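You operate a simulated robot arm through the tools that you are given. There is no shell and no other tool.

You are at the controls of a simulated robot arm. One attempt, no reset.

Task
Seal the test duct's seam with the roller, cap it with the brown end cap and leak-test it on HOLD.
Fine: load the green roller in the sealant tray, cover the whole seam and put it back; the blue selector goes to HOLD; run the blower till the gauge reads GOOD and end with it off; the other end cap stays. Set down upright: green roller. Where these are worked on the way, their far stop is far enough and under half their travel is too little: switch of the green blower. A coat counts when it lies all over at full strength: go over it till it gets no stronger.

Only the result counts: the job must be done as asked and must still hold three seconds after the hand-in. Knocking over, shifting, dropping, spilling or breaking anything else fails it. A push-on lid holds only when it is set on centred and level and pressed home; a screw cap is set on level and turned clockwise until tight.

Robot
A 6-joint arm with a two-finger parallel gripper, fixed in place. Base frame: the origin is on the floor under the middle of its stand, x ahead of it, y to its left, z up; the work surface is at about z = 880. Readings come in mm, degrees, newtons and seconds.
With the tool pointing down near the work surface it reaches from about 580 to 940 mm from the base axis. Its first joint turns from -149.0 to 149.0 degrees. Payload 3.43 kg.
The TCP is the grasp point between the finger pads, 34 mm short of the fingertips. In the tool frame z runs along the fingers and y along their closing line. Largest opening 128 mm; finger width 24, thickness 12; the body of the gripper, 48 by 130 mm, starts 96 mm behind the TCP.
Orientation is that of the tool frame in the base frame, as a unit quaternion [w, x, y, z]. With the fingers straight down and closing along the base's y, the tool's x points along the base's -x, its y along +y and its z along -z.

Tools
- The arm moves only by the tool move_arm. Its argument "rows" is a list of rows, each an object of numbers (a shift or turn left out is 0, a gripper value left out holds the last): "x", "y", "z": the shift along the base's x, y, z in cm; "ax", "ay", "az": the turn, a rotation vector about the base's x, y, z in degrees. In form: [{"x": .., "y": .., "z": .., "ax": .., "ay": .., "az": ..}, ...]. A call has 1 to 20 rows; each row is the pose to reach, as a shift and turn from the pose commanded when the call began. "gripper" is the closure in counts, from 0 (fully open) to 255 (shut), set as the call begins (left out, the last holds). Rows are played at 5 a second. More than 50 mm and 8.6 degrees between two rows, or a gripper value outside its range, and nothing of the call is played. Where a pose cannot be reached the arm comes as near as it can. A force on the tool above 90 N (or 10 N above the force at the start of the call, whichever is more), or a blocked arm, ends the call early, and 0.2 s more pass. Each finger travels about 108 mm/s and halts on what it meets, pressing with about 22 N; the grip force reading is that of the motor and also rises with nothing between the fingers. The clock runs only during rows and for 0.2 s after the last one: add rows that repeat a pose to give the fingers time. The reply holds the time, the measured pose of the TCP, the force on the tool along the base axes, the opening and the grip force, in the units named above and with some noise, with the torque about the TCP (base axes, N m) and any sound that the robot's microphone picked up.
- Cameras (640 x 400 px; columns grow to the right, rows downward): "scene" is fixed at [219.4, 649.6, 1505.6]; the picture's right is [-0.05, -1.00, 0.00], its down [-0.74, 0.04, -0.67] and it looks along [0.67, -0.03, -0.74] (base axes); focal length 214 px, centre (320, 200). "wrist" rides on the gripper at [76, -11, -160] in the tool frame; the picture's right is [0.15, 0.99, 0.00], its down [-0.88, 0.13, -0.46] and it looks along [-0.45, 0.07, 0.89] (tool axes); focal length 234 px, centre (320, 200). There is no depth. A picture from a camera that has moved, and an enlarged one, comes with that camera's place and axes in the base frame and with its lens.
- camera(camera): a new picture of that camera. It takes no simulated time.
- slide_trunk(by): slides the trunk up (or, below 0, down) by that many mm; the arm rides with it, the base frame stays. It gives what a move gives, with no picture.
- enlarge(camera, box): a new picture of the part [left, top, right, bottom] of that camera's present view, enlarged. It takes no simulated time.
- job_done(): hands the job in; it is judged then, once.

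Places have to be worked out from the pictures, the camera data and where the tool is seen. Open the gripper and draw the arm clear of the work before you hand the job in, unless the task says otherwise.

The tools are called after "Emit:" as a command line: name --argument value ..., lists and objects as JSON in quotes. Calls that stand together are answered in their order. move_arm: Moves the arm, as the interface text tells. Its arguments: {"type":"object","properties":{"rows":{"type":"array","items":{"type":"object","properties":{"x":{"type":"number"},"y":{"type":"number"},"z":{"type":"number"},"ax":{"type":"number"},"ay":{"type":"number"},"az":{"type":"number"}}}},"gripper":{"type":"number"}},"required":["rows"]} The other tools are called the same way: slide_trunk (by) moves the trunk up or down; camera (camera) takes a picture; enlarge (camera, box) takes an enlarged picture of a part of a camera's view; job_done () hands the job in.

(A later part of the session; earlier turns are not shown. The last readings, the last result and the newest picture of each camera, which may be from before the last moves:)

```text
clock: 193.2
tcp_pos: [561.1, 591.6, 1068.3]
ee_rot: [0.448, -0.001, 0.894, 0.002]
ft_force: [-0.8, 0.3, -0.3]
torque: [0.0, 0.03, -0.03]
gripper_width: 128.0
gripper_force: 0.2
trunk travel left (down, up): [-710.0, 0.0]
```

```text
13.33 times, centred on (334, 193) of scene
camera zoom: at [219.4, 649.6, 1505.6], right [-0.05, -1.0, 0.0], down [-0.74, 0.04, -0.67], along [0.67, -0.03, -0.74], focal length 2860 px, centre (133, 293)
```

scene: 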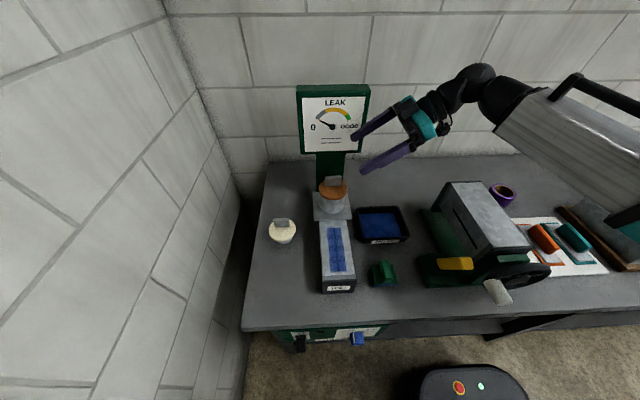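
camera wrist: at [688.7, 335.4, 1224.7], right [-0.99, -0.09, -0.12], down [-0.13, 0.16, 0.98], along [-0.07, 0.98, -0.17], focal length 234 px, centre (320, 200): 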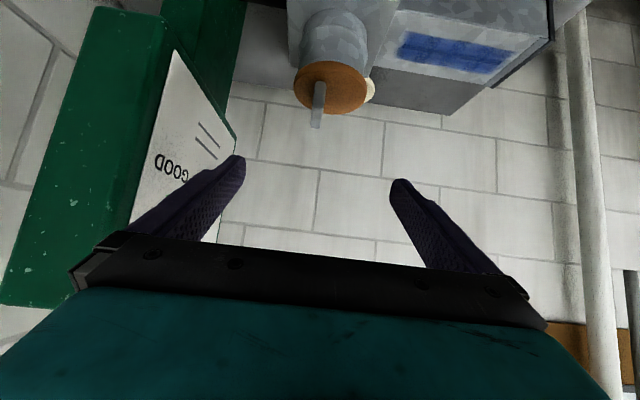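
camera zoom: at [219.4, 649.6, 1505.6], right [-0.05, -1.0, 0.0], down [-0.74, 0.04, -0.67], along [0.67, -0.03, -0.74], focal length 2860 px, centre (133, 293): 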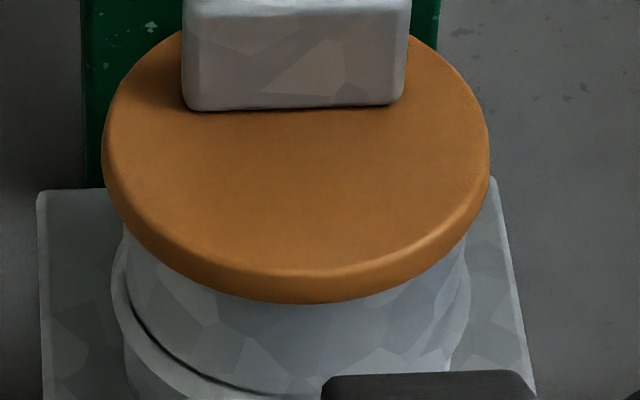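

The disc is seated level on the rim and centred within about 1 mm, so I leave it. Next is the front panel: I raise, swing the hand out in front of the table edge, keeping the camera looking +x.

Emit:
move_arm --rows '[{"z": 4}, {"z": 8}, {"z": 12}, {"z": 12, "x": -4.2, "y": 1.2}, {"z": 12, "x": -8.4, "y": 2.4}, {"z": 12, "x": -12.6, "y": 3.6}, {"z": 12, "x": -16.8, "y": 4.8}, {"z": 12, "x": -21, "y": 6}, {"z": 12, "x": -25.2, "y": 7.2}, {"z": 12, "x": -29.4, "y": 8.4}, {"z": 12, "x": -33.6, "y": 9.6}, {"z": 12, "x": -36, "y": 10.5}, {"z": 12, "x": -36, "y": 10.5}]'

Emit:
camera --camera "wrist"

Emit:
camera --camera "scene"

```text
clock: 196.0
tcp_pos: [198.7, 696.6, 1187.2]
ee_rot: [0.447, 0.0, 0.894, 0.0]
ft_force: [0.9, 0.9, -0.3]
torque: [0.02, -0.02, 0.04]
gripper_width: 128.1
gripper_force: 0.0
trunk travel left (down, up): [-710.0, 0.0]
```

```text
taken
camera wrist: at [27.5, 684.3, 1222.7], right [-0.09, 0.99, -0.12], down [0.16, 0.13, 0.98], along [0.98, 0.07, -0.17], focal length 234 px, centre (320, 200)
```

wrist: 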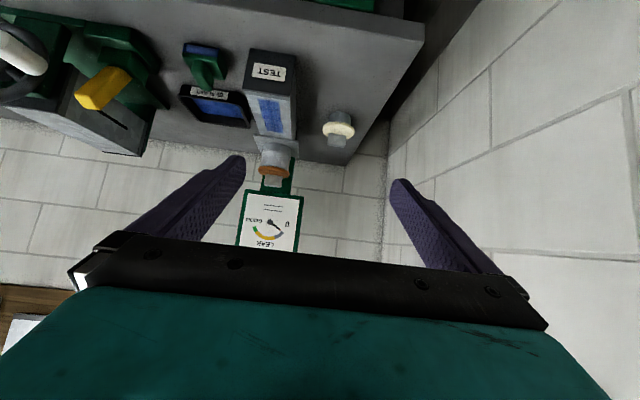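

```text
taken
```

scene: 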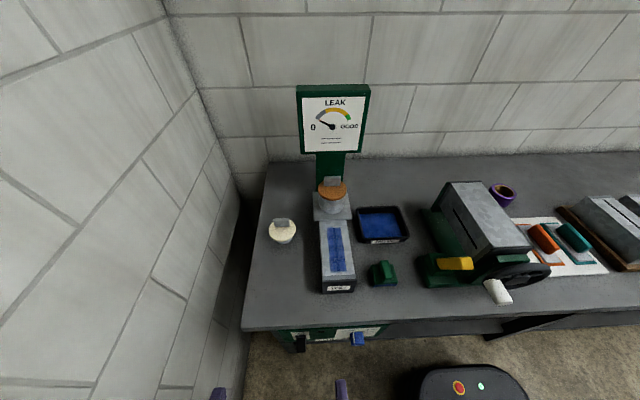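

Good overview (upside-down). I lower the trunk to bring the camera to the panel's level.

Emit:
slide_trunk --by -260

Emit:
camera --camera "wrist"

Emit:
camera --camera "scene"

```text
clock: 198.7
tcp_pos: [201.0, 696.8, 928.2]
ee_rot: [0.447, 0.0, 0.895, 0.001]
ft_force: [0.4, 0.4, 0.5]
torque: [-0.01, -0.02, -0.02]
gripper_width: 128.2
gripper_force: 0.1
trunk travel left (down, up): [-450.0, 260.0]
```

```text
taken
camera wrist: at [27.7, 684.3, 962.8], right [-0.09, 0.99, -0.12], down [0.16, 0.13, 0.98], along [0.98, 0.07, -0.17], focal length 234 px, centre (320, 200)
```

wrist: 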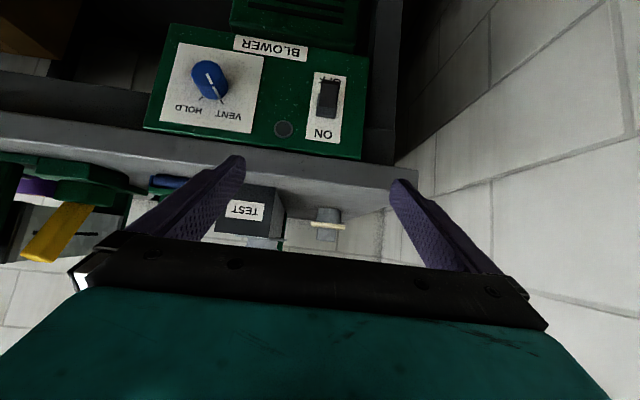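

```text
taken
```

scene: 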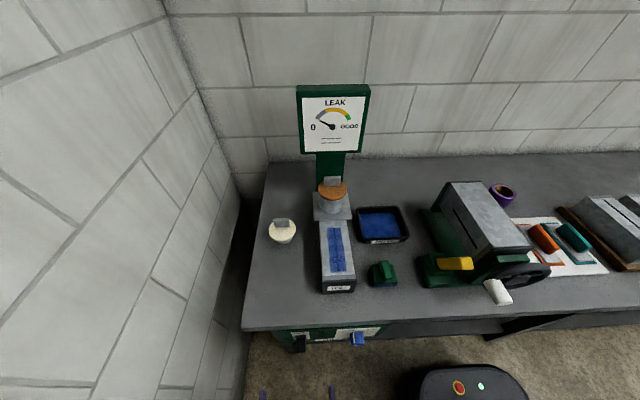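

Emit:
enlarge --camera "wrist" --box '[140, 15, 380, 175]'

Emit:
enlarge --camera "wrist" --box '[160, 40, 265, 140]'

Emit:
enlarge --camera "wrist" --box '[285, 55, 365, 155]'

```text
2.50 times, centred on (260, 95) of wrist
camera zoom: at [27.7, 684.3, 962.8], right [-0.09, 0.99, -0.12], down [0.16, 0.13, 0.98], along [0.98, 0.07, -0.17], focal length 585 px, centre (470, 462)
```

zoom: 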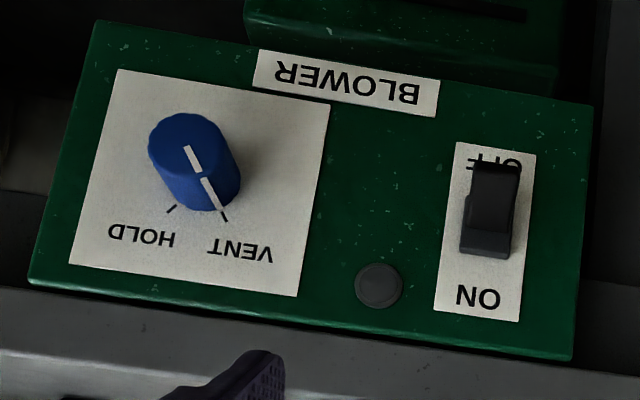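

```text
4.00 times, centred on (212, 90) of wrist
camera zoom: at [27.7, 684.3, 962.8], right [-0.09, 0.99, -0.12], down [0.16, 0.13, 0.98], along [0.98, 0.07, -0.17], focal length 937 px, centre (750, 640)
```

zoom: 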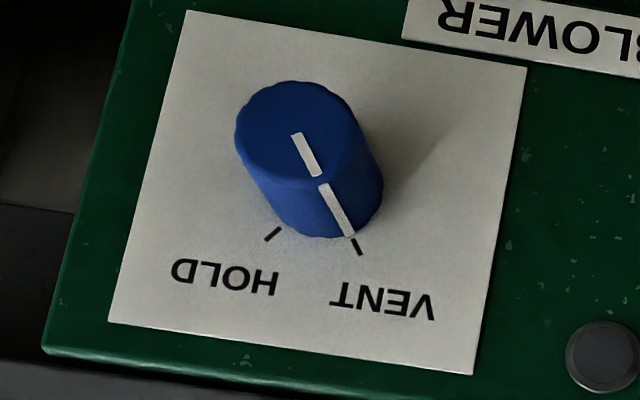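

```text
4.00 times, centred on (325, 105) of wrist
camera zoom: at [27.7, 684.3, 962.8], right [-0.09, 0.99, -0.12], down [0.16, 0.13, 0.98], along [0.98, 0.07, -0.17], focal length 937 px, centre (300, 580)
```

zoom: 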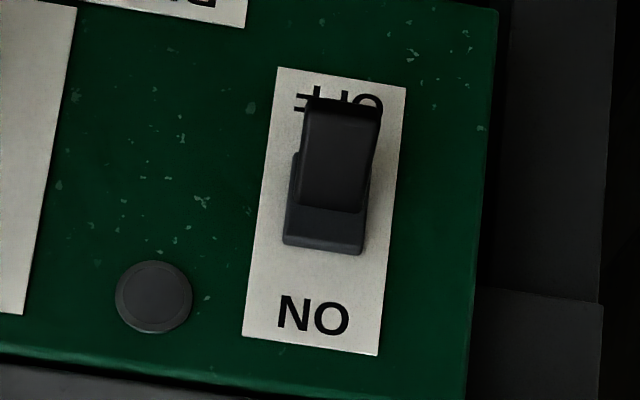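

The panel is clear now: front face at x≈348, selector knob axis at about (y 535, z 763), diameter ~41 mm, protruding ~30 mm, pointing at VENT; turning +72° about +x brings it to HOLD. The blower lever is at y≈701, tip at about (x 313, z 747), in OFF (down). I raise the trunk somewhat for reach, then level the tool to point +x.

Emit:
slide_trunk --by 120

Emit:
move_arm --rows '[{"ay": -5, "z": -3, "y": -1}, {"ay": -10, "z": -6.5, "y": -2}, {"ay": -15, "z": -10, "y": -3}, {"ay": -20, "z": -13.5, "y": -4}, {"ay": -25, "z": -17, "y": -5.5}, {"ay": -30, "z": -20.5, "y": -7}, {"ay": -37, "z": -24, "y": -9}, {"ay": -37, "z": -26, "y": -11}, {"ay": -37, "z": -27.5, "y": -13}, {"ay": -37, "z": -27.5, "y": -13}]'

Emit:
camera --camera "wrist"

Emit:
camera --camera "scene"

```text
clock: 200.2
tcp_pos: [200.4, 696.5, 1046.6]
ee_rot: [0.446, 0.0, 0.895, 0.0]
ft_force: [0.4, 0.4, -0.4]
torque: [0.02, 0.02, 0.06]
gripper_width: 127.9
gripper_force: 0.1
trunk travel left (down, up): [-570.0, 140.0]
```

```text
clock: 202.4
tcp_pos: [201.1, 565.5, 773.2]
ee_rot: [0.708, 0.0, 0.706, 0.0]
ft_force: [-0.3, -0.4, 0.7]
torque: [0.0, 0.0, -0.01]
gripper_width: 127.8
gripper_force: 0.1
trunk travel left (down, up): [-570.0, 140.0]
```

```text
taken
camera wrist: at [41.6, 554.3, 696.8], right [0.0, 0.99, -0.15], down [-0.46, 0.13, 0.88], along [0.89, 0.07, 0.45], focal length 234 px, centre (320, 200)
```

wrist: 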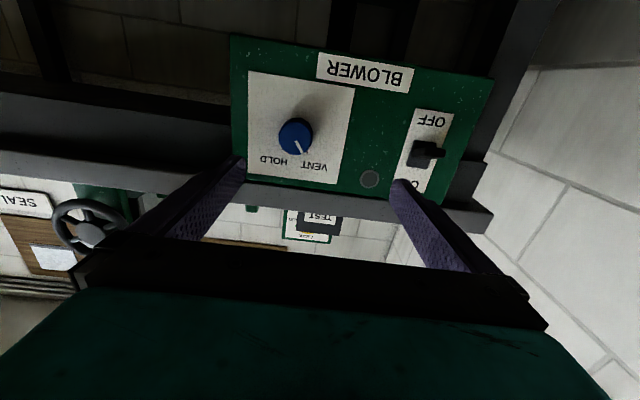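

```text
taken
```

scene: 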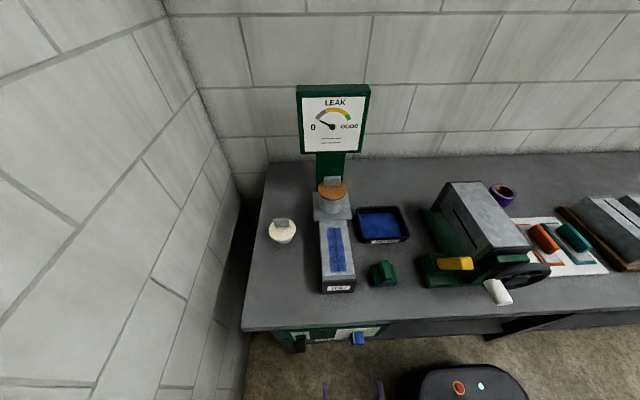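

The tool points +x with both controls in view. I enlarge to refine their positions from this lower viewpoint.

Emit:
enlarge --camera "wrist" --box '[240, 60, 360, 190]'

Emit:
enlarge --camera "wrist" --box '[380, 90, 480, 200]'

```text
3.08 times, centred on (300, 125) of wrist
camera zoom: at [41.6, 554.3, 696.8], right [0.0, 0.99, -0.15], down [-0.46, 0.13, 0.88], along [0.89, 0.07, 0.45], focal length 720 px, centre (382, 431)
```

zoom: 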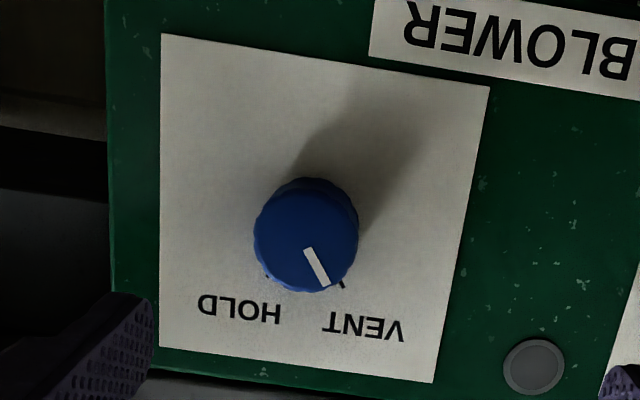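

```text
3.64 times, centred on (430, 145) of wrist
camera zoom: at [41.6, 554.3, 696.8], right [0.0, 0.99, -0.15], down [-0.46, 0.13, 0.88], along [0.89, 0.07, 0.45], focal length 852 px, centre (-80, 400)
```

zoom: 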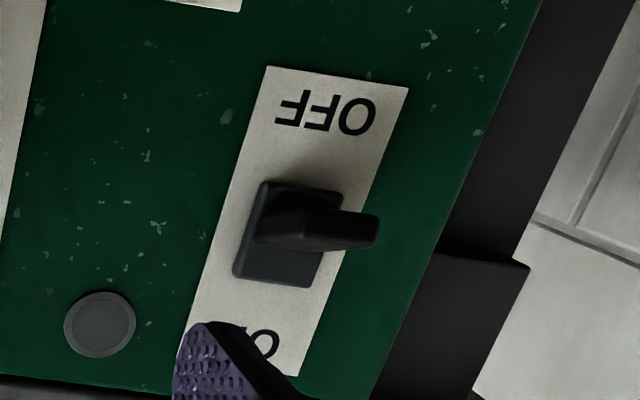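

Both views agree: knob axis at y≈534.8, z≈761, knob face at x≈322. I line up with it at a standoff and pre-roll the tool −36° so the 72° turn stays within ±36°.

Emit:
move_arm --rows '[{"x": 1, "y": -0.6, "z": -0.3, "ax": -7.2}, {"x": 2, "y": -1.2, "z": -0.6, "ax": -14.4}, {"x": 3, "y": -1.8, "z": -0.9, "ax": -21.6}, {"x": 4, "y": -2.4, "z": -1.1, "ax": -28.8}, {"x": 4.5, "y": -3.07, "z": -1.2, "ax": -36}, {"x": 4.5, "y": -3.07, "z": -1.2, "ax": -36}]' --gripper 70

Emit:
camera --camera "wrist"

Emit:
enlarge --camera "scene" --box '[280, 310, 420, 400]'

```text
clock: 203.8
tcp_pos: [244.1, 535.2, 759.9]
ee_rot: [0.673, -0.22, 0.672, -0.218]
ft_force: [0.4, -0.2, -0.1]
torque: [0.01, 0.04, 0.03]
gripper_width: 92.5
gripper_force: 0.1
trunk travel left (down, up): [-570.0, 140.0]
```

```text
taken
camera wrist: at [86.1, 480.8, 706.4], right [0.0, 0.71, -0.7], down [-0.46, 0.62, 0.63], along [0.89, 0.32, 0.33], focal length 234 px, centre (320, 200)
```

wrist: 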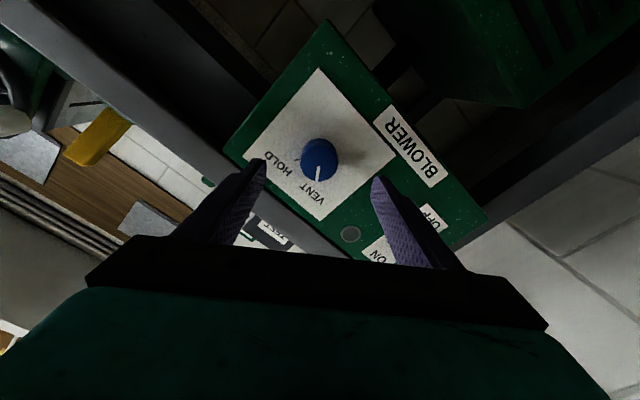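

```text
4.44 times, centred on (350, 355) of scene
camera zoom: at [219.4, 649.6, 1505.6], right [-0.05, -1.0, 0.0], down [-0.74, 0.04, -0.67], along [0.67, -0.03, -0.74], focal length 953 px, centre (187, -489)
```

zoom: 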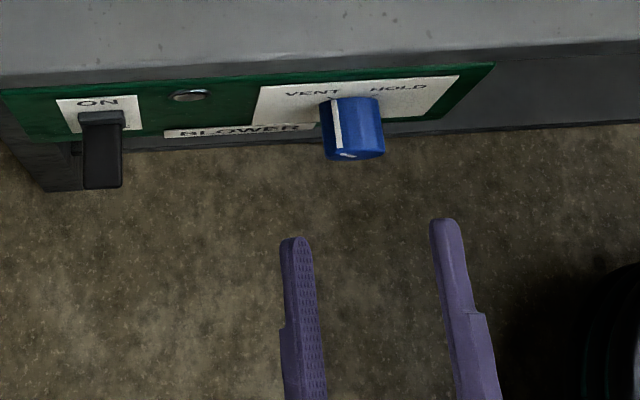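

The knob sits right on the tool axis. I advance until the fingertips are about 5 mm off the panel.

Emit:
move_arm --rows '[{"x": 2}, {"x": 4}, {"x": 5.4}, {"x": 6.2}, {"x": 6.2}]'

Emit:
enlarge --camera "wrist" --box '[220, 80, 440, 260]'

Emit:
enlarge --camera "scene" --box '[310, 320, 400, 380]'

```text
clock: 205.0
tcp_pos: [307.7, 535.9, 760.2]
ee_rot: [0.673, -0.219, 0.672, -0.218]
ft_force: [0.4, 0.5, -0.6]
torque: [-0.04, 0.02, 0.0]
gripper_width: 92.8
gripper_force: 0.1
trunk travel left (down, up): [-570.0, 140.0]
```

```text
2.22 times, centred on (330, 170) of wrist
camera zoom: at [148.5, 480.9, 705.9], right [0.0, 0.71, -0.7], down [-0.46, 0.62, 0.64], along [0.89, 0.32, 0.33], focal length 520 px, centre (298, 267)
```

zoom: 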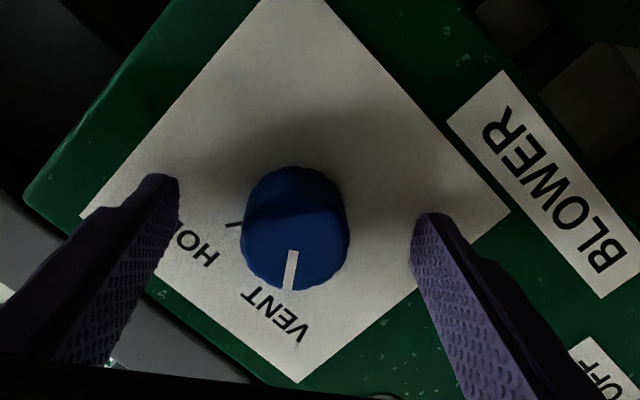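

```text
6.67 times, centred on (355, 350) of scene
camera zoom: at [219.4, 649.6, 1505.6], right [-0.05, -1.0, 0.0], down [-0.74, 0.04, -0.67], along [0.67, -0.03, -0.74], focal length 1430 px, centre (87, -800)
```

zoom: 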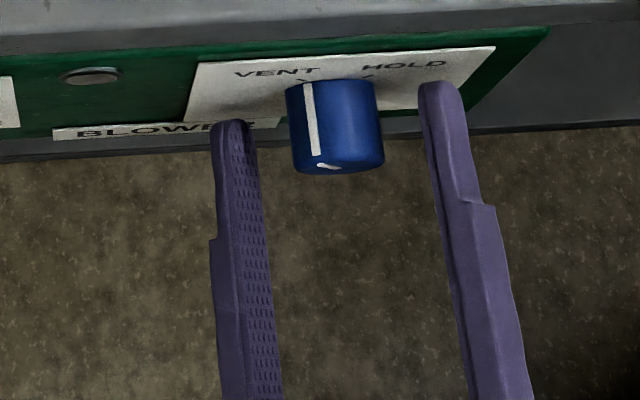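

Fingers flank the knob. I close on it.

Emit:
move_arm --rows '[{}, {}, {}, {}]' --gripper 255

Emit:
enlarge --camera "scene" --box '[310, 320, 400, 380]'

```text
clock: 206.0
tcp_pos: [306.3, 533.5, 761.2]
ee_rot: [0.673, -0.218, 0.672, -0.217]
ft_force: [0.7, -6.9, 3.2]
torque: [0.05, -0.19, -0.26]
gripper_width: 39.2
gripper_force: 45.1
trunk travel left (down, up): [-570.0, 140.0]
```

```text
6.67 times, centred on (355, 350) of scene
camera zoom: at [219.4, 649.6, 1505.6], right [-0.05, -1.0, 0.0], down [-0.74, 0.04, -0.67], along [0.67, -0.03, -0.74], focal length 1430 px, centre (87, -800)
```

zoom: 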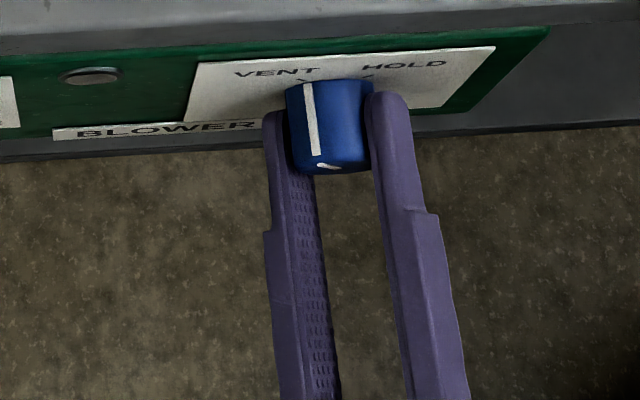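

Gripped. I nudge by the small misalignment and turn the knob +72° about x toward HOLD.

Emit:
move_arm --rows '[{"y": -0.1, "z": 0.05}, {"y": -0.1, "z": 0.05, "ax": 8}, {"y": -0.1, "z": 0.05, "ax": 16}, {"y": -0.1, "z": 0.05, "ax": 24}, {"y": -0.1, "z": 0.05, "ax": 32}, {"y": -0.1, "z": 0.05, "ax": 40}, {"y": -0.1, "z": 0.05, "ax": 48}, {"y": -0.1, "z": 0.05, "ax": 56}, {"y": -0.1, "z": 0.05, "ax": 64}, {"y": -0.1, "z": 0.05, "ax": 72}, {"y": -0.1, "z": 0.05, "ax": 72}]'

Emit:
enlarge --camera "scene" --box '[310, 320, 400, 380]'

Emit:
enlarge --camera "wrist" --box '[220, 80, 440, 260]'

```text
clock: 208.4
tcp_pos: [306.2, 534.9, 759.2]
ee_rot: [0.673, 0.218, 0.671, 0.22]
ft_force: [8.8, 21.1, 9.1]
torque: [-0.7, 0.23, 0.74]
gripper_width: 39.4
gripper_force: 45.3
trunk travel left (down, up): [-570.0, 140.0]
```

```text
6.67 times, centred on (355, 350) of scene
camera zoom: at [219.4, 649.6, 1505.6], right [-0.05, -1.0, 0.0], down [-0.74, 0.04, -0.67], along [0.67, -0.03, -0.74], focal length 1430 px, centre (87, -800)
```

zoom: 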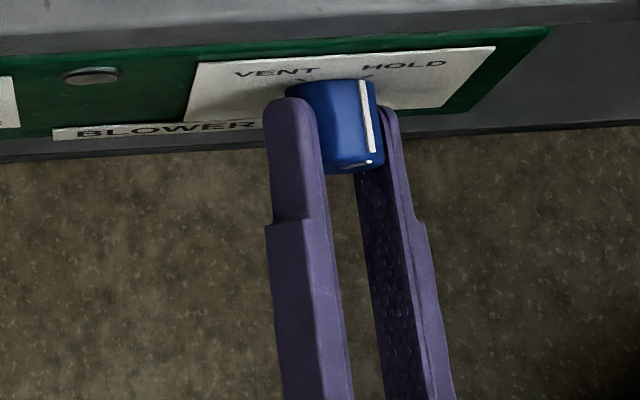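

```text
2.22 times, centred on (330, 170) of wrist
camera zoom: at [148.4, 570.5, 692.3], right [-0.01, 0.89, 0.46], down [-0.46, -0.41, 0.79], along [0.89, -0.21, 0.41], focal length 520 px, centre (298, 267)
```

zoom: 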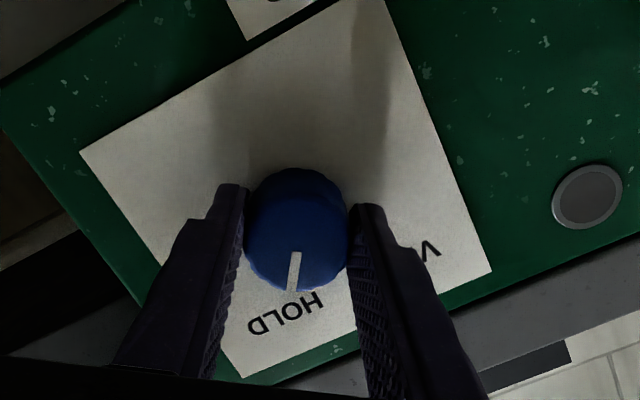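

The pointer is at HOLD and torque has risen as at a stop. I add 3° to make sure it is fully there.

Emit:
move_arm --rows '[{"ax": 3}, {"ax": 3}]'

Emit:
enlarge --camera "wrist" --box '[280, 130, 380, 230]'

```text
clock: 209.0
tcp_pos: [307.0, 536.6, 759.5]
ee_rot: [0.667, 0.235, 0.666, 0.238]
ft_force: [8.1, 23.9, 6.0]
torque: [-0.71, -0.42, 0.71]
gripper_width: 39.1
gripper_force: 44.8
trunk travel left (down, up): [-570.0, 140.0]
```

```text
4.00 times, centred on (330, 180) of wrist
camera zoom: at [148.2, 574.2, 693.8], right [-0.01, 0.86, 0.51], down [-0.46, -0.45, 0.76], along [0.89, -0.23, 0.4], focal length 937 px, centre (280, 280)
```

zoom: 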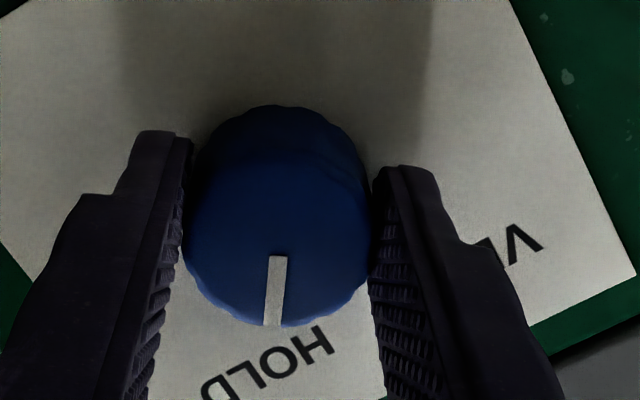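

Torque saturates, so the knob is at its stop. I open the gripper and back straight out.

Emit:
move_arm --rows '[{}, {}, {}]' --gripper 70

Emit:
move_arm --rows '[{"x": -2}, {"x": -5}, {"x": -9}, {"x": -11}, {"x": -11}]'

Emit:
camera --camera "wrist"

Emit:
enlarge --camera "scene" --box '[310, 320, 400, 380]'

```text
clock: 209.8
tcp_pos: [307.4, 533.4, 759.5]
ee_rot: [0.667, 0.236, 0.666, 0.236]
ft_force: [-0.2, 0.2, 0.1]
torque: [0.0, -0.02, -0.03]
gripper_width: 92.7
gripper_force: 0.0
trunk travel left (down, up): [-570.0, 140.0]
```

```text
clock: 211.0
tcp_pos: [197.2, 534.2, 761.1]
ee_rot: [0.667, 0.236, 0.666, 0.236]
ft_force: [-0.2, 0.3, 0.9]
torque: [0.03, 0.01, 0.03]
gripper_width: 93.0
gripper_force: 0.0
trunk travel left (down, up): [-570.0, 140.0]
```

```text
taken
camera wrist: at [38.5, 573.3, 694.7], right [0.0, 0.86, 0.51], down [-0.46, -0.45, 0.76], along [0.89, -0.23, 0.39], focal length 234 px, centre (320, 200)
```

wrist: 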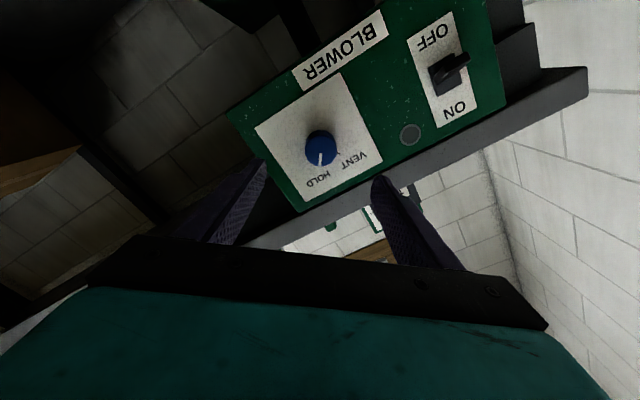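

```text
6.67 times, centred on (355, 350) of scene
camera zoom: at [219.4, 649.6, 1505.6], right [-0.05, -1.0, 0.0], down [-0.74, 0.04, -0.67], along [0.67, -0.03, -0.74], focal length 1430 px, centre (87, -800)
```

zoom: 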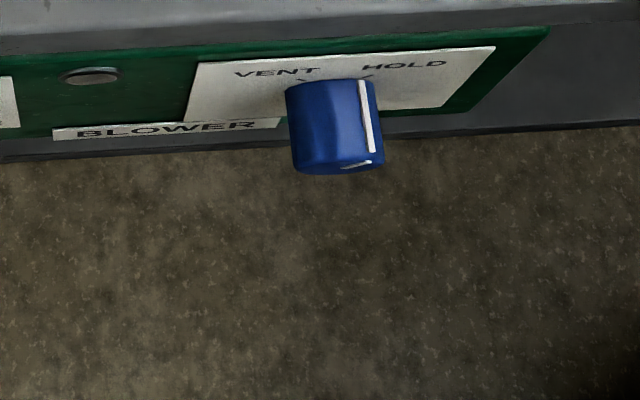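

The selector now points at HOLD. I roll the tool back level, close the fingers and move to a standoff just below the blower lever.

Emit:
move_arm --rows '[{"ax": -7.8, "y": 3, "z": -1}, {"ax": -15.6, "y": 6.5, "z": -2}, {"ax": -23.4, "y": 10, "z": -3}, {"ax": -31.2, "y": 13.5, "z": -4}, {"ax": -39, "y": 16.7, "z": -4.6}, {"ax": -39, "y": 16.7, "z": -4.6}]' --gripper 255

Emit:
camera --camera "wrist"

Emit:
enlarge --camera "wrist" --box '[260, 80, 390, 200]'

Emit:
enlarge --camera "scene" --box '[270, 320, 400, 400]'

```text
clock: 212.4
tcp_pos: [197.7, 702.0, 713.9]
ee_rot: [0.707, -0.001, 0.707, 0.0]
ft_force: [-0.5, -0.6, -1.0]
torque: [0.02, -0.01, -0.01]
gripper_width: 0.0
gripper_force: 22.4
trunk travel left (down, up): [-570.0, 140.0]
```

```text
taken
camera wrist: at [37.7, 690.0, 638.4], right [0.0, 0.99, -0.15], down [-0.46, 0.13, 0.88], along [0.89, 0.07, 0.45], focal length 234 px, centre (320, 200)
```

wrist: 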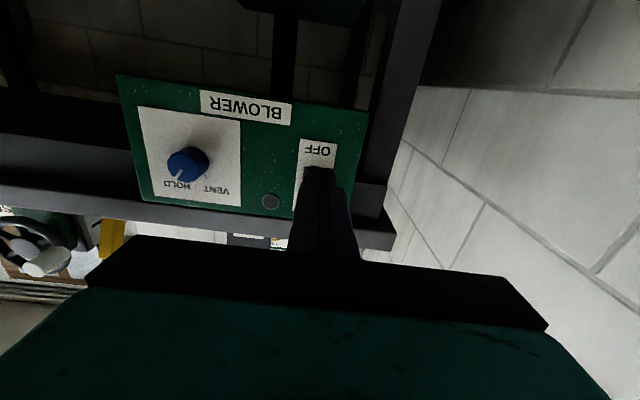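

```text
3.33 times, centred on (325, 140) of wrist
camera zoom: at [37.7, 690.0, 638.4], right [0.0, 0.99, -0.15], down [-0.46, 0.13, 0.88], along [0.89, 0.07, 0.45], focal length 781 px, centre (303, 400)
```

zoom: 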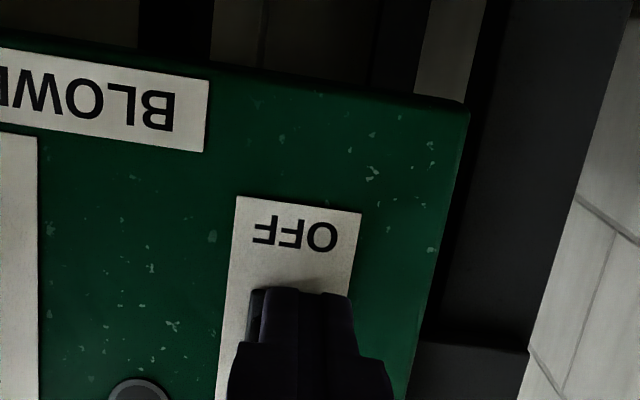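

```text
4.92 times, centred on (335, 360) of scene
camera zoom: at [219.4, 649.6, 1505.6], right [-0.05, -1.0, 0.0], down [-0.74, 0.04, -0.67], along [0.67, -0.03, -0.74], focal length 1056 px, centre (246, -588)
```

zoom: 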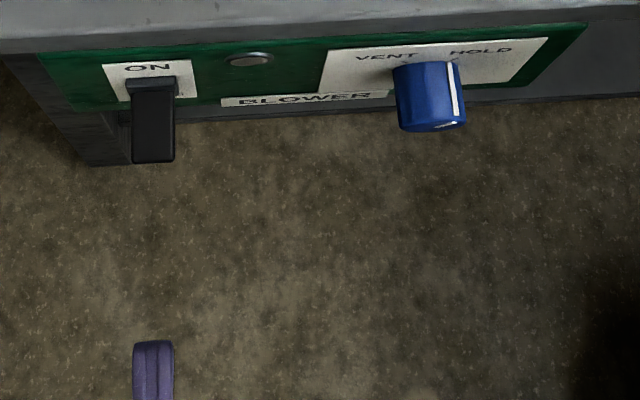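

The closed fingers line up with the lever in y and sit below it. I advance under the lever (fingertips to x≈328).

Emit:
move_arm --rows '[{"x": 3}, {"x": 6}, {"x": 8.5}, {"x": 9.6}, {"x": 9.6}]'

Emit:
enlarge --camera "scene" --box '[270, 320, 400, 400]'

Emit:
enlarge --camera "wrist" --box '[260, 60, 390, 200]'

```text
clock: 213.6
tcp_pos: [293.1, 701.9, 715.9]
ee_rot: [0.708, -0.001, 0.706, 0.001]
ft_force: [0.0, -0.7, 0.5]
torque: [0.0, -0.03, -0.02]
gripper_width: 0.0
gripper_force: 22.1
trunk travel left (down, up): [-570.0, 140.0]
```

```text
4.92 times, centred on (335, 360) of scene
camera zoom: at [219.4, 649.6, 1505.6], right [-0.05, -1.0, 0.0], down [-0.74, 0.04, -0.67], along [0.67, -0.03, -0.74], focal length 1056 px, centre (246, -588)
```

zoom: 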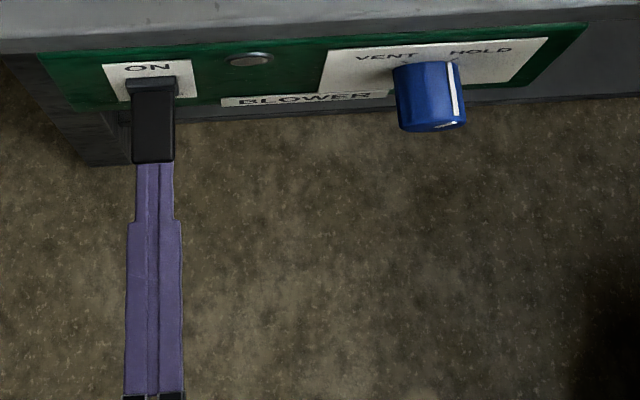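

```text
2.86 times, centred on (325, 130) of wrist
camera zoom: at [134.8, 689.8, 639.7], right [0.0, 0.99, -0.15], down [-0.46, 0.13, 0.88], along [0.89, 0.07, 0.45], focal length 669 px, centre (306, 400)
```

zoom: 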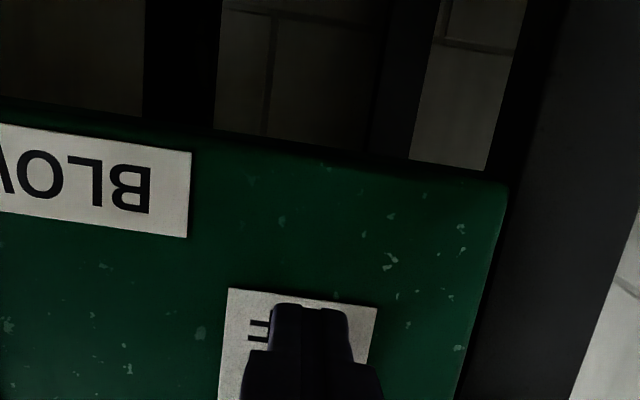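

The fingertips are under the lever. I raise in steps, watching force and sound.

Emit:
move_arm --rows '[{"z": 0.8}, {"z": 1.6}, {"z": 2.4}, {"z": 2.4}]'

Emit:
enlarge --camera "scene" --box '[270, 320, 400, 400]'

```text
clock: 214.6
tcp_pos: [292.8, 701.7, 741.4]
ee_rot: [0.708, -0.001, 0.706, 0.001]
ft_force: [-0.3, -0.3, -0.5]
torque: [0.03, -0.01, 0.02]
gripper_width: 0.0
gripper_force: 22.1
trunk travel left (down, up): [-570.0, 140.0]
```

```text
4.92 times, centred on (335, 360) of scene
camera zoom: at [219.4, 649.6, 1505.6], right [-0.05, -1.0, 0.0], down [-0.74, 0.04, -0.67], along [0.67, -0.03, -0.74], focal length 1056 px, centre (246, -588)
```

zoom: 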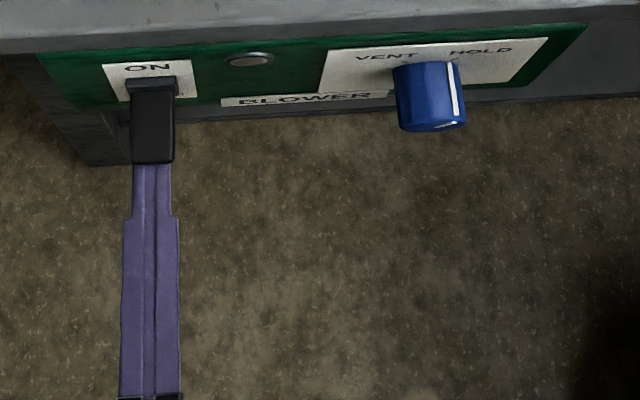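

Emit:
move_arm --rows '[{"z": 0.5}, {"z": 1.0}, {"z": 1.0}]'

Emit:
enlarge --camera "scene" --box '[270, 320, 400, 400]'

```text
clock: 215.4
tcp_pos: [293.7, 701.6, 751.2]
ee_rot: [0.708, 0.0, 0.706, 0.0]
ft_force: [0.6, 0.1, -0.5]
torque: [0.0, -0.02, 0.01]
gripper_width: 0.0
gripper_force: 21.7
trunk travel left (down, up): [-570.0, 140.0]
```

```text
4.92 times, centred on (335, 360) of scene
camera zoom: at [219.4, 649.6, 1505.6], right [-0.05, -1.0, 0.0], down [-0.74, 0.04, -0.67], along [0.67, -0.03, -0.74], focal length 1056 px, centre (246, -588)
```

zoom: 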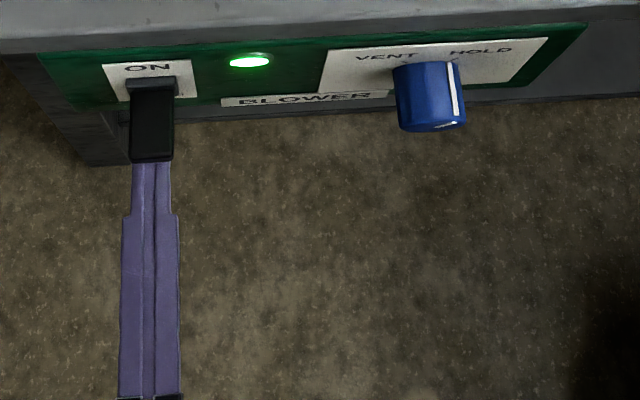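

The lamp lit green: the blower is on. I push the lever on toward its far stop.

Emit:
move_arm --rows '[{"z": 0.4}, {"z": 0.8}, {"z": 1.2}, {"z": 1.2}]'

Emit:
enlarge --camera "scene" --box '[270, 320, 400, 400]'

Emit:
enlarge --camera "scene" --box '[280, 70, 390, 170]'

```text
clock: 216.4
tcp_pos: [291.4, 700.1, 755.6]
ee_rot: [0.703, -0.001, 0.711, -0.001]
ft_force: [-6.0, -6.5, -36.6]
torque: [0.23, 1.21, 0.18]
gripper_width: 0.0
gripper_force: 22.2
trunk travel left (down, up): [-570.0, 140.0]
```

```text
4.92 times, centred on (335, 360) of scene
camera zoom: at [219.4, 649.6, 1505.6], right [-0.05, -1.0, 0.0], down [-0.74, 0.04, -0.67], along [0.67, -0.03, -0.74], focal length 1056 px, centre (246, -588)
```

zoom: 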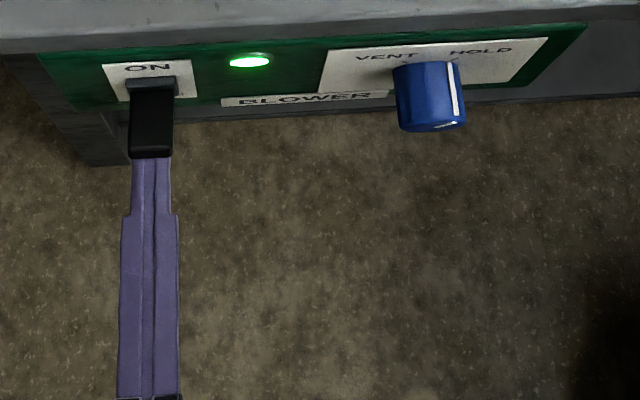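

```text
4.00 times, centred on (335, 120) of scene
camera zoom: at [219.4, 649.6, 1505.6], right [-0.05, -1.0, 0.0], down [-0.74, 0.04, -0.67], along [0.67, -0.03, -0.74], focal length 858 px, centre (260, 520)
```

zoom: 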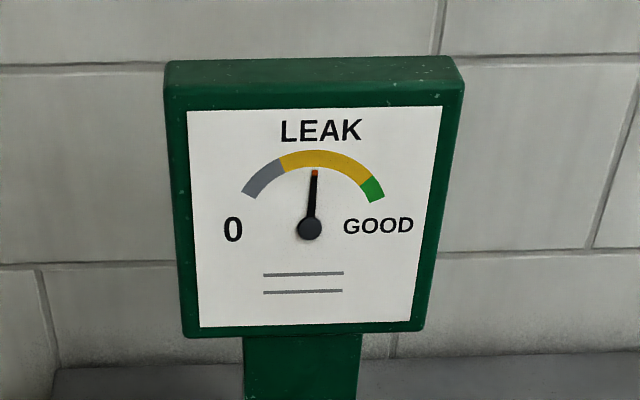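

At its far stop (37 N) and the gauge needle is climbing. I relax slightly and wait for GOOD.

Emit:
move_arm --rows '[{"z": -0.4}, {"z": -0.8}, {"z": -0.8}]'

Emit:
enlarge --camera "scene" --box '[280, 70, 390, 170]'

Emit:
enlarge --camera "scene" --box '[270, 320, 400, 400]'

```text
clock: 217.2
tcp_pos: [293.1, 701.8, 753.6]
ee_rot: [0.707, 0.0, 0.707, 0.0]
ft_force: [-6.1, -4.7, -11.3]
torque: [0.07, 0.32, -0.21]
gripper_width: 0.1
gripper_force: 22.1
trunk travel left (down, up): [-570.0, 140.0]
```

```text
4.00 times, centred on (335, 120) of scene
camera zoom: at [219.4, 649.6, 1505.6], right [-0.05, -1.0, 0.0], down [-0.74, 0.04, -0.67], along [0.67, -0.03, -0.74], focal length 858 px, centre (260, 520)
```

zoom: 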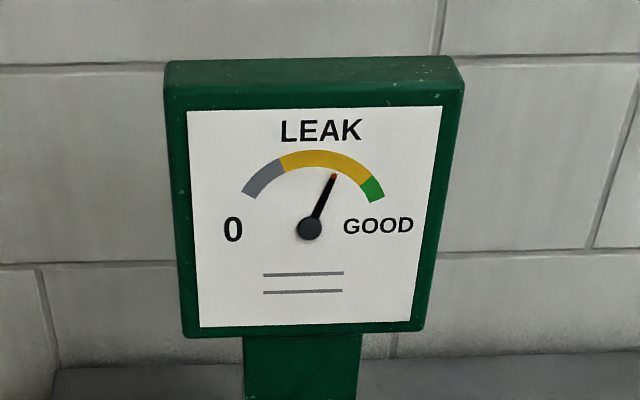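

```text
4.92 times, centred on (335, 360) of scene
camera zoom: at [219.4, 649.6, 1505.6], right [-0.05, -1.0, 0.0], down [-0.74, 0.04, -0.67], along [0.67, -0.03, -0.74], focal length 1056 px, centre (246, -588)
```

zoom: 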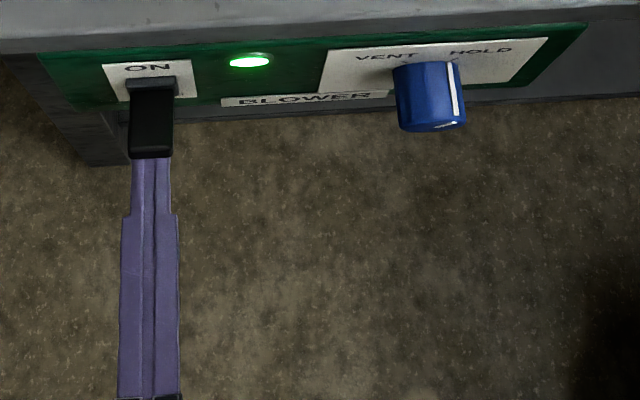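

Needle nearing GOOD. Meanwhile I withdraw below the lever, back out, and get ready above it.

Emit:
move_arm --rows '[{"z": -0.8}, {"z": -1.6}, {"z": -2.0, "x": -3}, {"z": -2.0, "x": -7}, {"z": -2.0, "x": -9}, {"z": 2, "x": -9}, {"z": 5, "x": -9}, {"z": 7, "x": -9}, {"z": 7, "x": -9}]'

Emit:
enlarge --camera "scene" --box '[280, 70, 390, 170]'

Emit:
enlarge --camera "scene" --box '[270, 320, 400, 400]'

Emit:
camera --camera "wrist"

```text
clock: 219.2
tcp_pos: [203.3, 701.8, 822.0]
ee_rot: [0.707, -0.001, 0.707, 0.001]
ft_force: [0.4, 0.5, -0.3]
torque: [-0.01, -0.02, 0.0]
gripper_width: 0.0
gripper_force: 22.0
trunk travel left (down, up): [-570.0, 140.0]
```

```text
4.00 times, centred on (335, 120) of scene
camera zoom: at [219.4, 649.6, 1505.6], right [-0.05, -1.0, 0.0], down [-0.74, 0.04, -0.67], along [0.67, -0.03, -0.74], focal length 858 px, centre (260, 520)
```

zoom: 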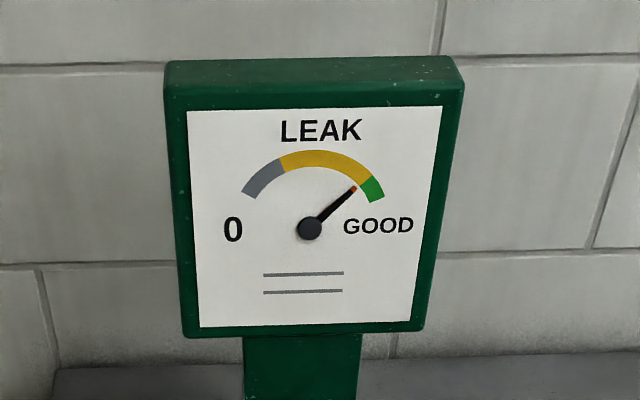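

```text
4.92 times, centred on (335, 360) of scene
camera zoom: at [219.4, 649.6, 1505.6], right [-0.05, -1.0, 0.0], down [-0.74, 0.04, -0.67], along [0.67, -0.03, -0.74], focal length 1056 px, centre (246, -588)
```

zoom: 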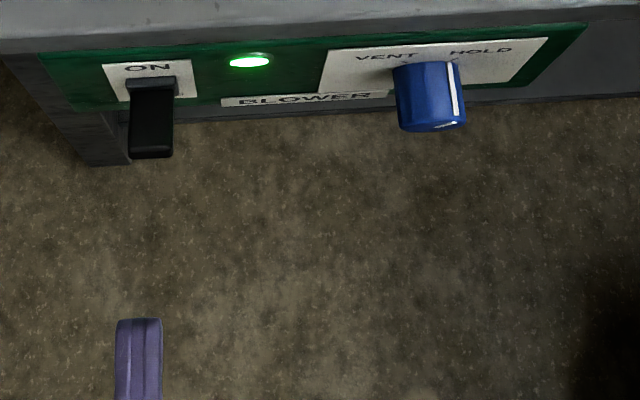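

```text
taken
camera wrist: at [45.1, 690.0, 746.0], right [0.0, 0.99, -0.15], down [-0.46, 0.13, 0.88], along [0.89, 0.07, 0.45], focal length 234 px, centre (320, 200)
```

wrist: 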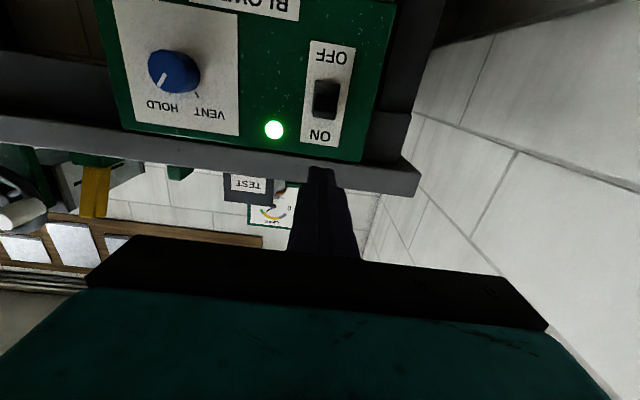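

The lamp stays on and the needle is at the edge of the green. I inspect the lever in ON while waiting a little longer.

Emit:
enlarge --camera "wrist" --box '[270, 30, 380, 170]'

Emit:
move_arm --rows '[{}, {}, {}, {}, {}, {}]'

Emit:
enlarge --camera "scene" --box '[280, 70, 390, 170]'

```text
2.86 times, centred on (325, 100) of wrist
camera zoom: at [45.1, 690.0, 746.0], right [0.0, 0.99, -0.15], down [-0.46, 0.13, 0.88], along [0.89, 0.07, 0.45], focal length 669 px, centre (306, 486)
```

zoom: 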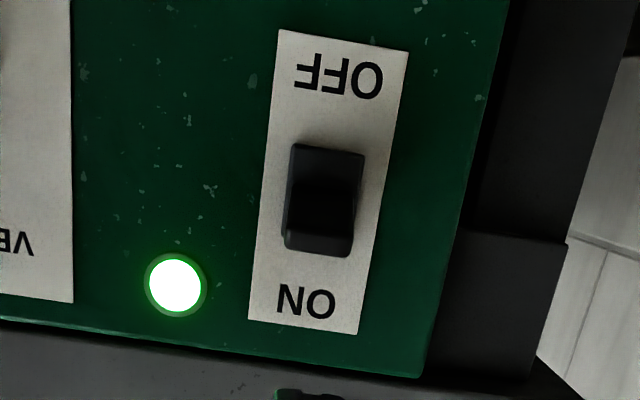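

```text
clock: 220.6
tcp_pos: [203.8, 701.7, 821.6]
ee_rot: [0.707, 0.0, 0.707, 0.0]
ft_force: [-0.4, -0.4, 0.3]
torque: [0.05, 0.02, -0.03]
gripper_width: 0.0
gripper_force: 21.6
trunk travel left (down, up): [-570.0, 140.0]
```

```text
4.00 times, centred on (335, 120) of scene
camera zoom: at [219.4, 649.6, 1505.6], right [-0.05, -1.0, 0.0], down [-0.74, 0.04, -0.67], along [0.67, -0.03, -0.74], focal length 858 px, centre (260, 520)
```

zoom: 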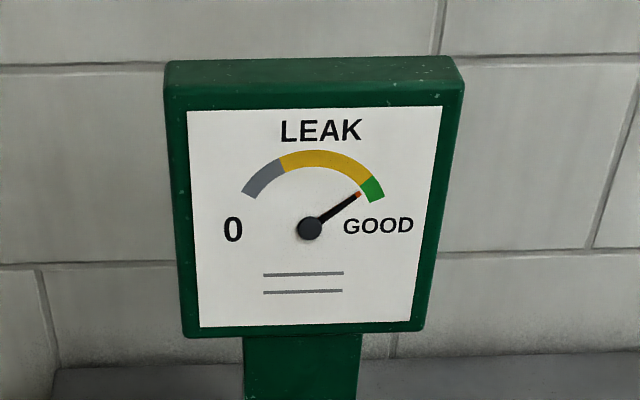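

The needle is in the green: GOOD. I let it run a little more while approaching above the lever.

Emit:
move_arm --rows '[{"z": -0.8}, {"z": -1.5, "x": 2}, {"z": -1.5, "x": 5}, {"z": -1.5, "x": 8}, {"z": -1.5, "x": 9}, {"z": -1.5, "x": 9}]'

Emit:
enlarge --camera "scene" --box '[280, 70, 390, 170]'

Emit:
enlarge --camera "scene" --box '[270, 320, 400, 400]'

```text
clock: 222.0
tcp_pos: [293.0, 702.9, 809.6]
ee_rot: [0.708, -0.001, 0.707, 0.001]
ft_force: [-0.1, -0.5, -0.6]
torque: [-0.01, -0.02, -0.01]
gripper_width: 0.2
gripper_force: 21.8
trunk travel left (down, up): [-570.0, 140.0]
```

```text
4.00 times, centred on (335, 120) of scene
camera zoom: at [219.4, 649.6, 1505.6], right [-0.05, -1.0, 0.0], down [-0.74, 0.04, -0.67], along [0.67, -0.03, -0.74], focal length 858 px, centre (260, 520)
```

zoom: 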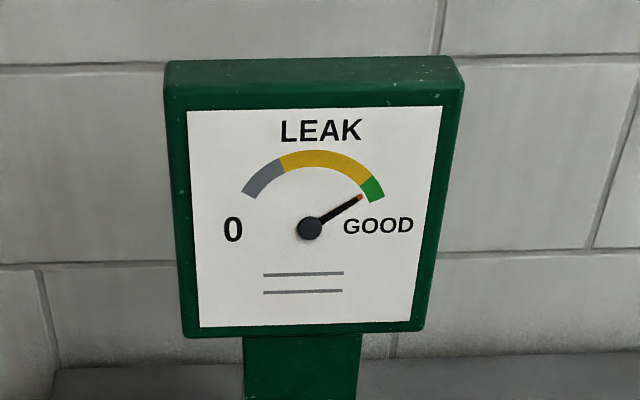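

```text
4.92 times, centred on (335, 360) of scene
camera zoom: at [219.4, 649.6, 1505.6], right [-0.05, -1.0, 0.0], down [-0.74, 0.04, -0.67], along [0.67, -0.03, -0.74], focal length 1056 px, centre (246, -588)
```

zoom: 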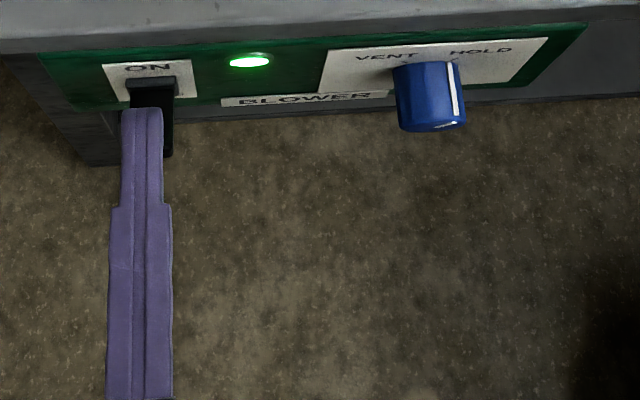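

Needle firmly in GOOD. I wait one more second and then push the lever down to OFF.

Emit:
move_arm --rows '[{}, {}, {}, {}, {}, {"z": -0.8}, {"z": -1.6}, {"z": -2.2}, {"z": -2.2}]'

Emit:
enlarge --camera "scene" --box '[280, 70, 390, 170]'

Emit:
enlarge --camera "scene" --box '[270, 320, 400, 400]'

```text
clock: 224.0
tcp_pos: [292.7, 701.4, 787.0]
ee_rot: [0.707, 0.0, 0.707, 0.0]
ft_force: [0.0, 0.2, 0.0]
torque: [-0.02, -0.03, -0.02]
gripper_width: 0.2
gripper_force: 22.6
trunk travel left (down, up): [-570.0, 140.0]
```

```text
4.00 times, centred on (335, 120) of scene
camera zoom: at [219.4, 649.6, 1505.6], right [-0.05, -1.0, 0.0], down [-0.74, 0.04, -0.67], along [0.67, -0.03, -0.74], focal length 858 px, centre (260, 520)
```

zoom: 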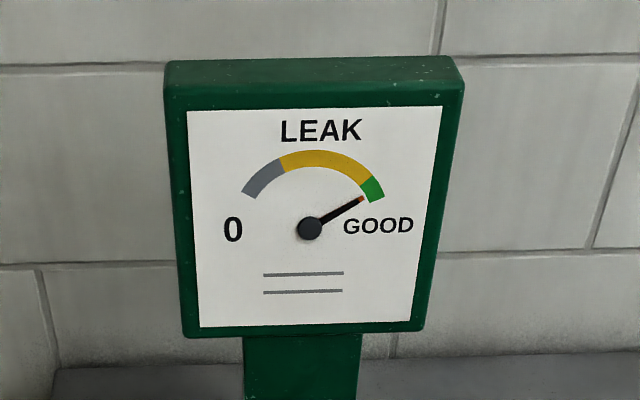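

```text
4.92 times, centred on (335, 360) of scene
camera zoom: at [219.4, 649.6, 1505.6], right [-0.05, -1.0, 0.0], down [-0.74, 0.04, -0.67], along [0.67, -0.03, -0.74], focal length 1056 px, centre (246, -588)
```

zoom: 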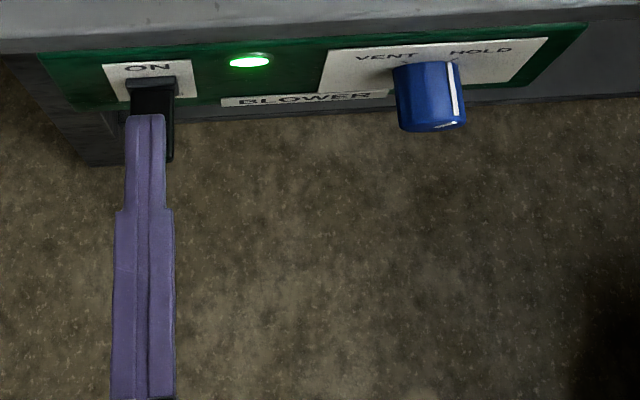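

Emit:
move_arm --rows '[{"z": -0.4}, {"z": -0.8}, {"z": -1.2}, {"z": -1.2}]'

Emit:
enlarge --camera "scene" --box '[270, 320, 400, 400]'

```text
clock: 225.0
tcp_pos: [292.5, 702.0, 775.2]
ee_rot: [0.709, 0.0, 0.705, 0.002]
ft_force: [-1.1, 1.2, 8.2]
torque: [0.04, -0.28, 0.05]
gripper_width: 0.0
gripper_force: 22.3
trunk travel left (down, up): [-570.0, 140.0]
```

```text
4.92 times, centred on (335, 360) of scene
camera zoom: at [219.4, 649.6, 1505.6], right [-0.05, -1.0, 0.0], down [-0.74, 0.04, -0.67], along [0.67, -0.03, -0.74], focal length 1056 px, centre (246, -588)
```

zoom: 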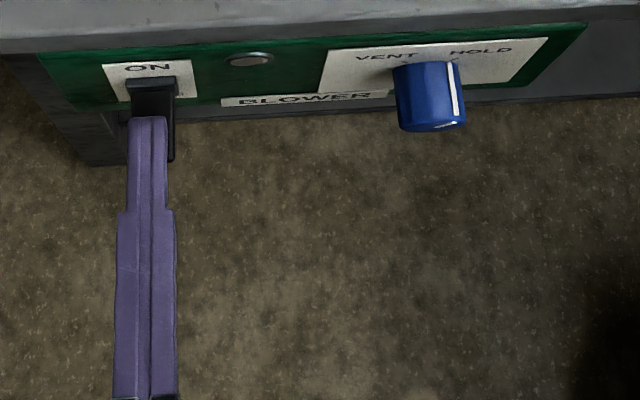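

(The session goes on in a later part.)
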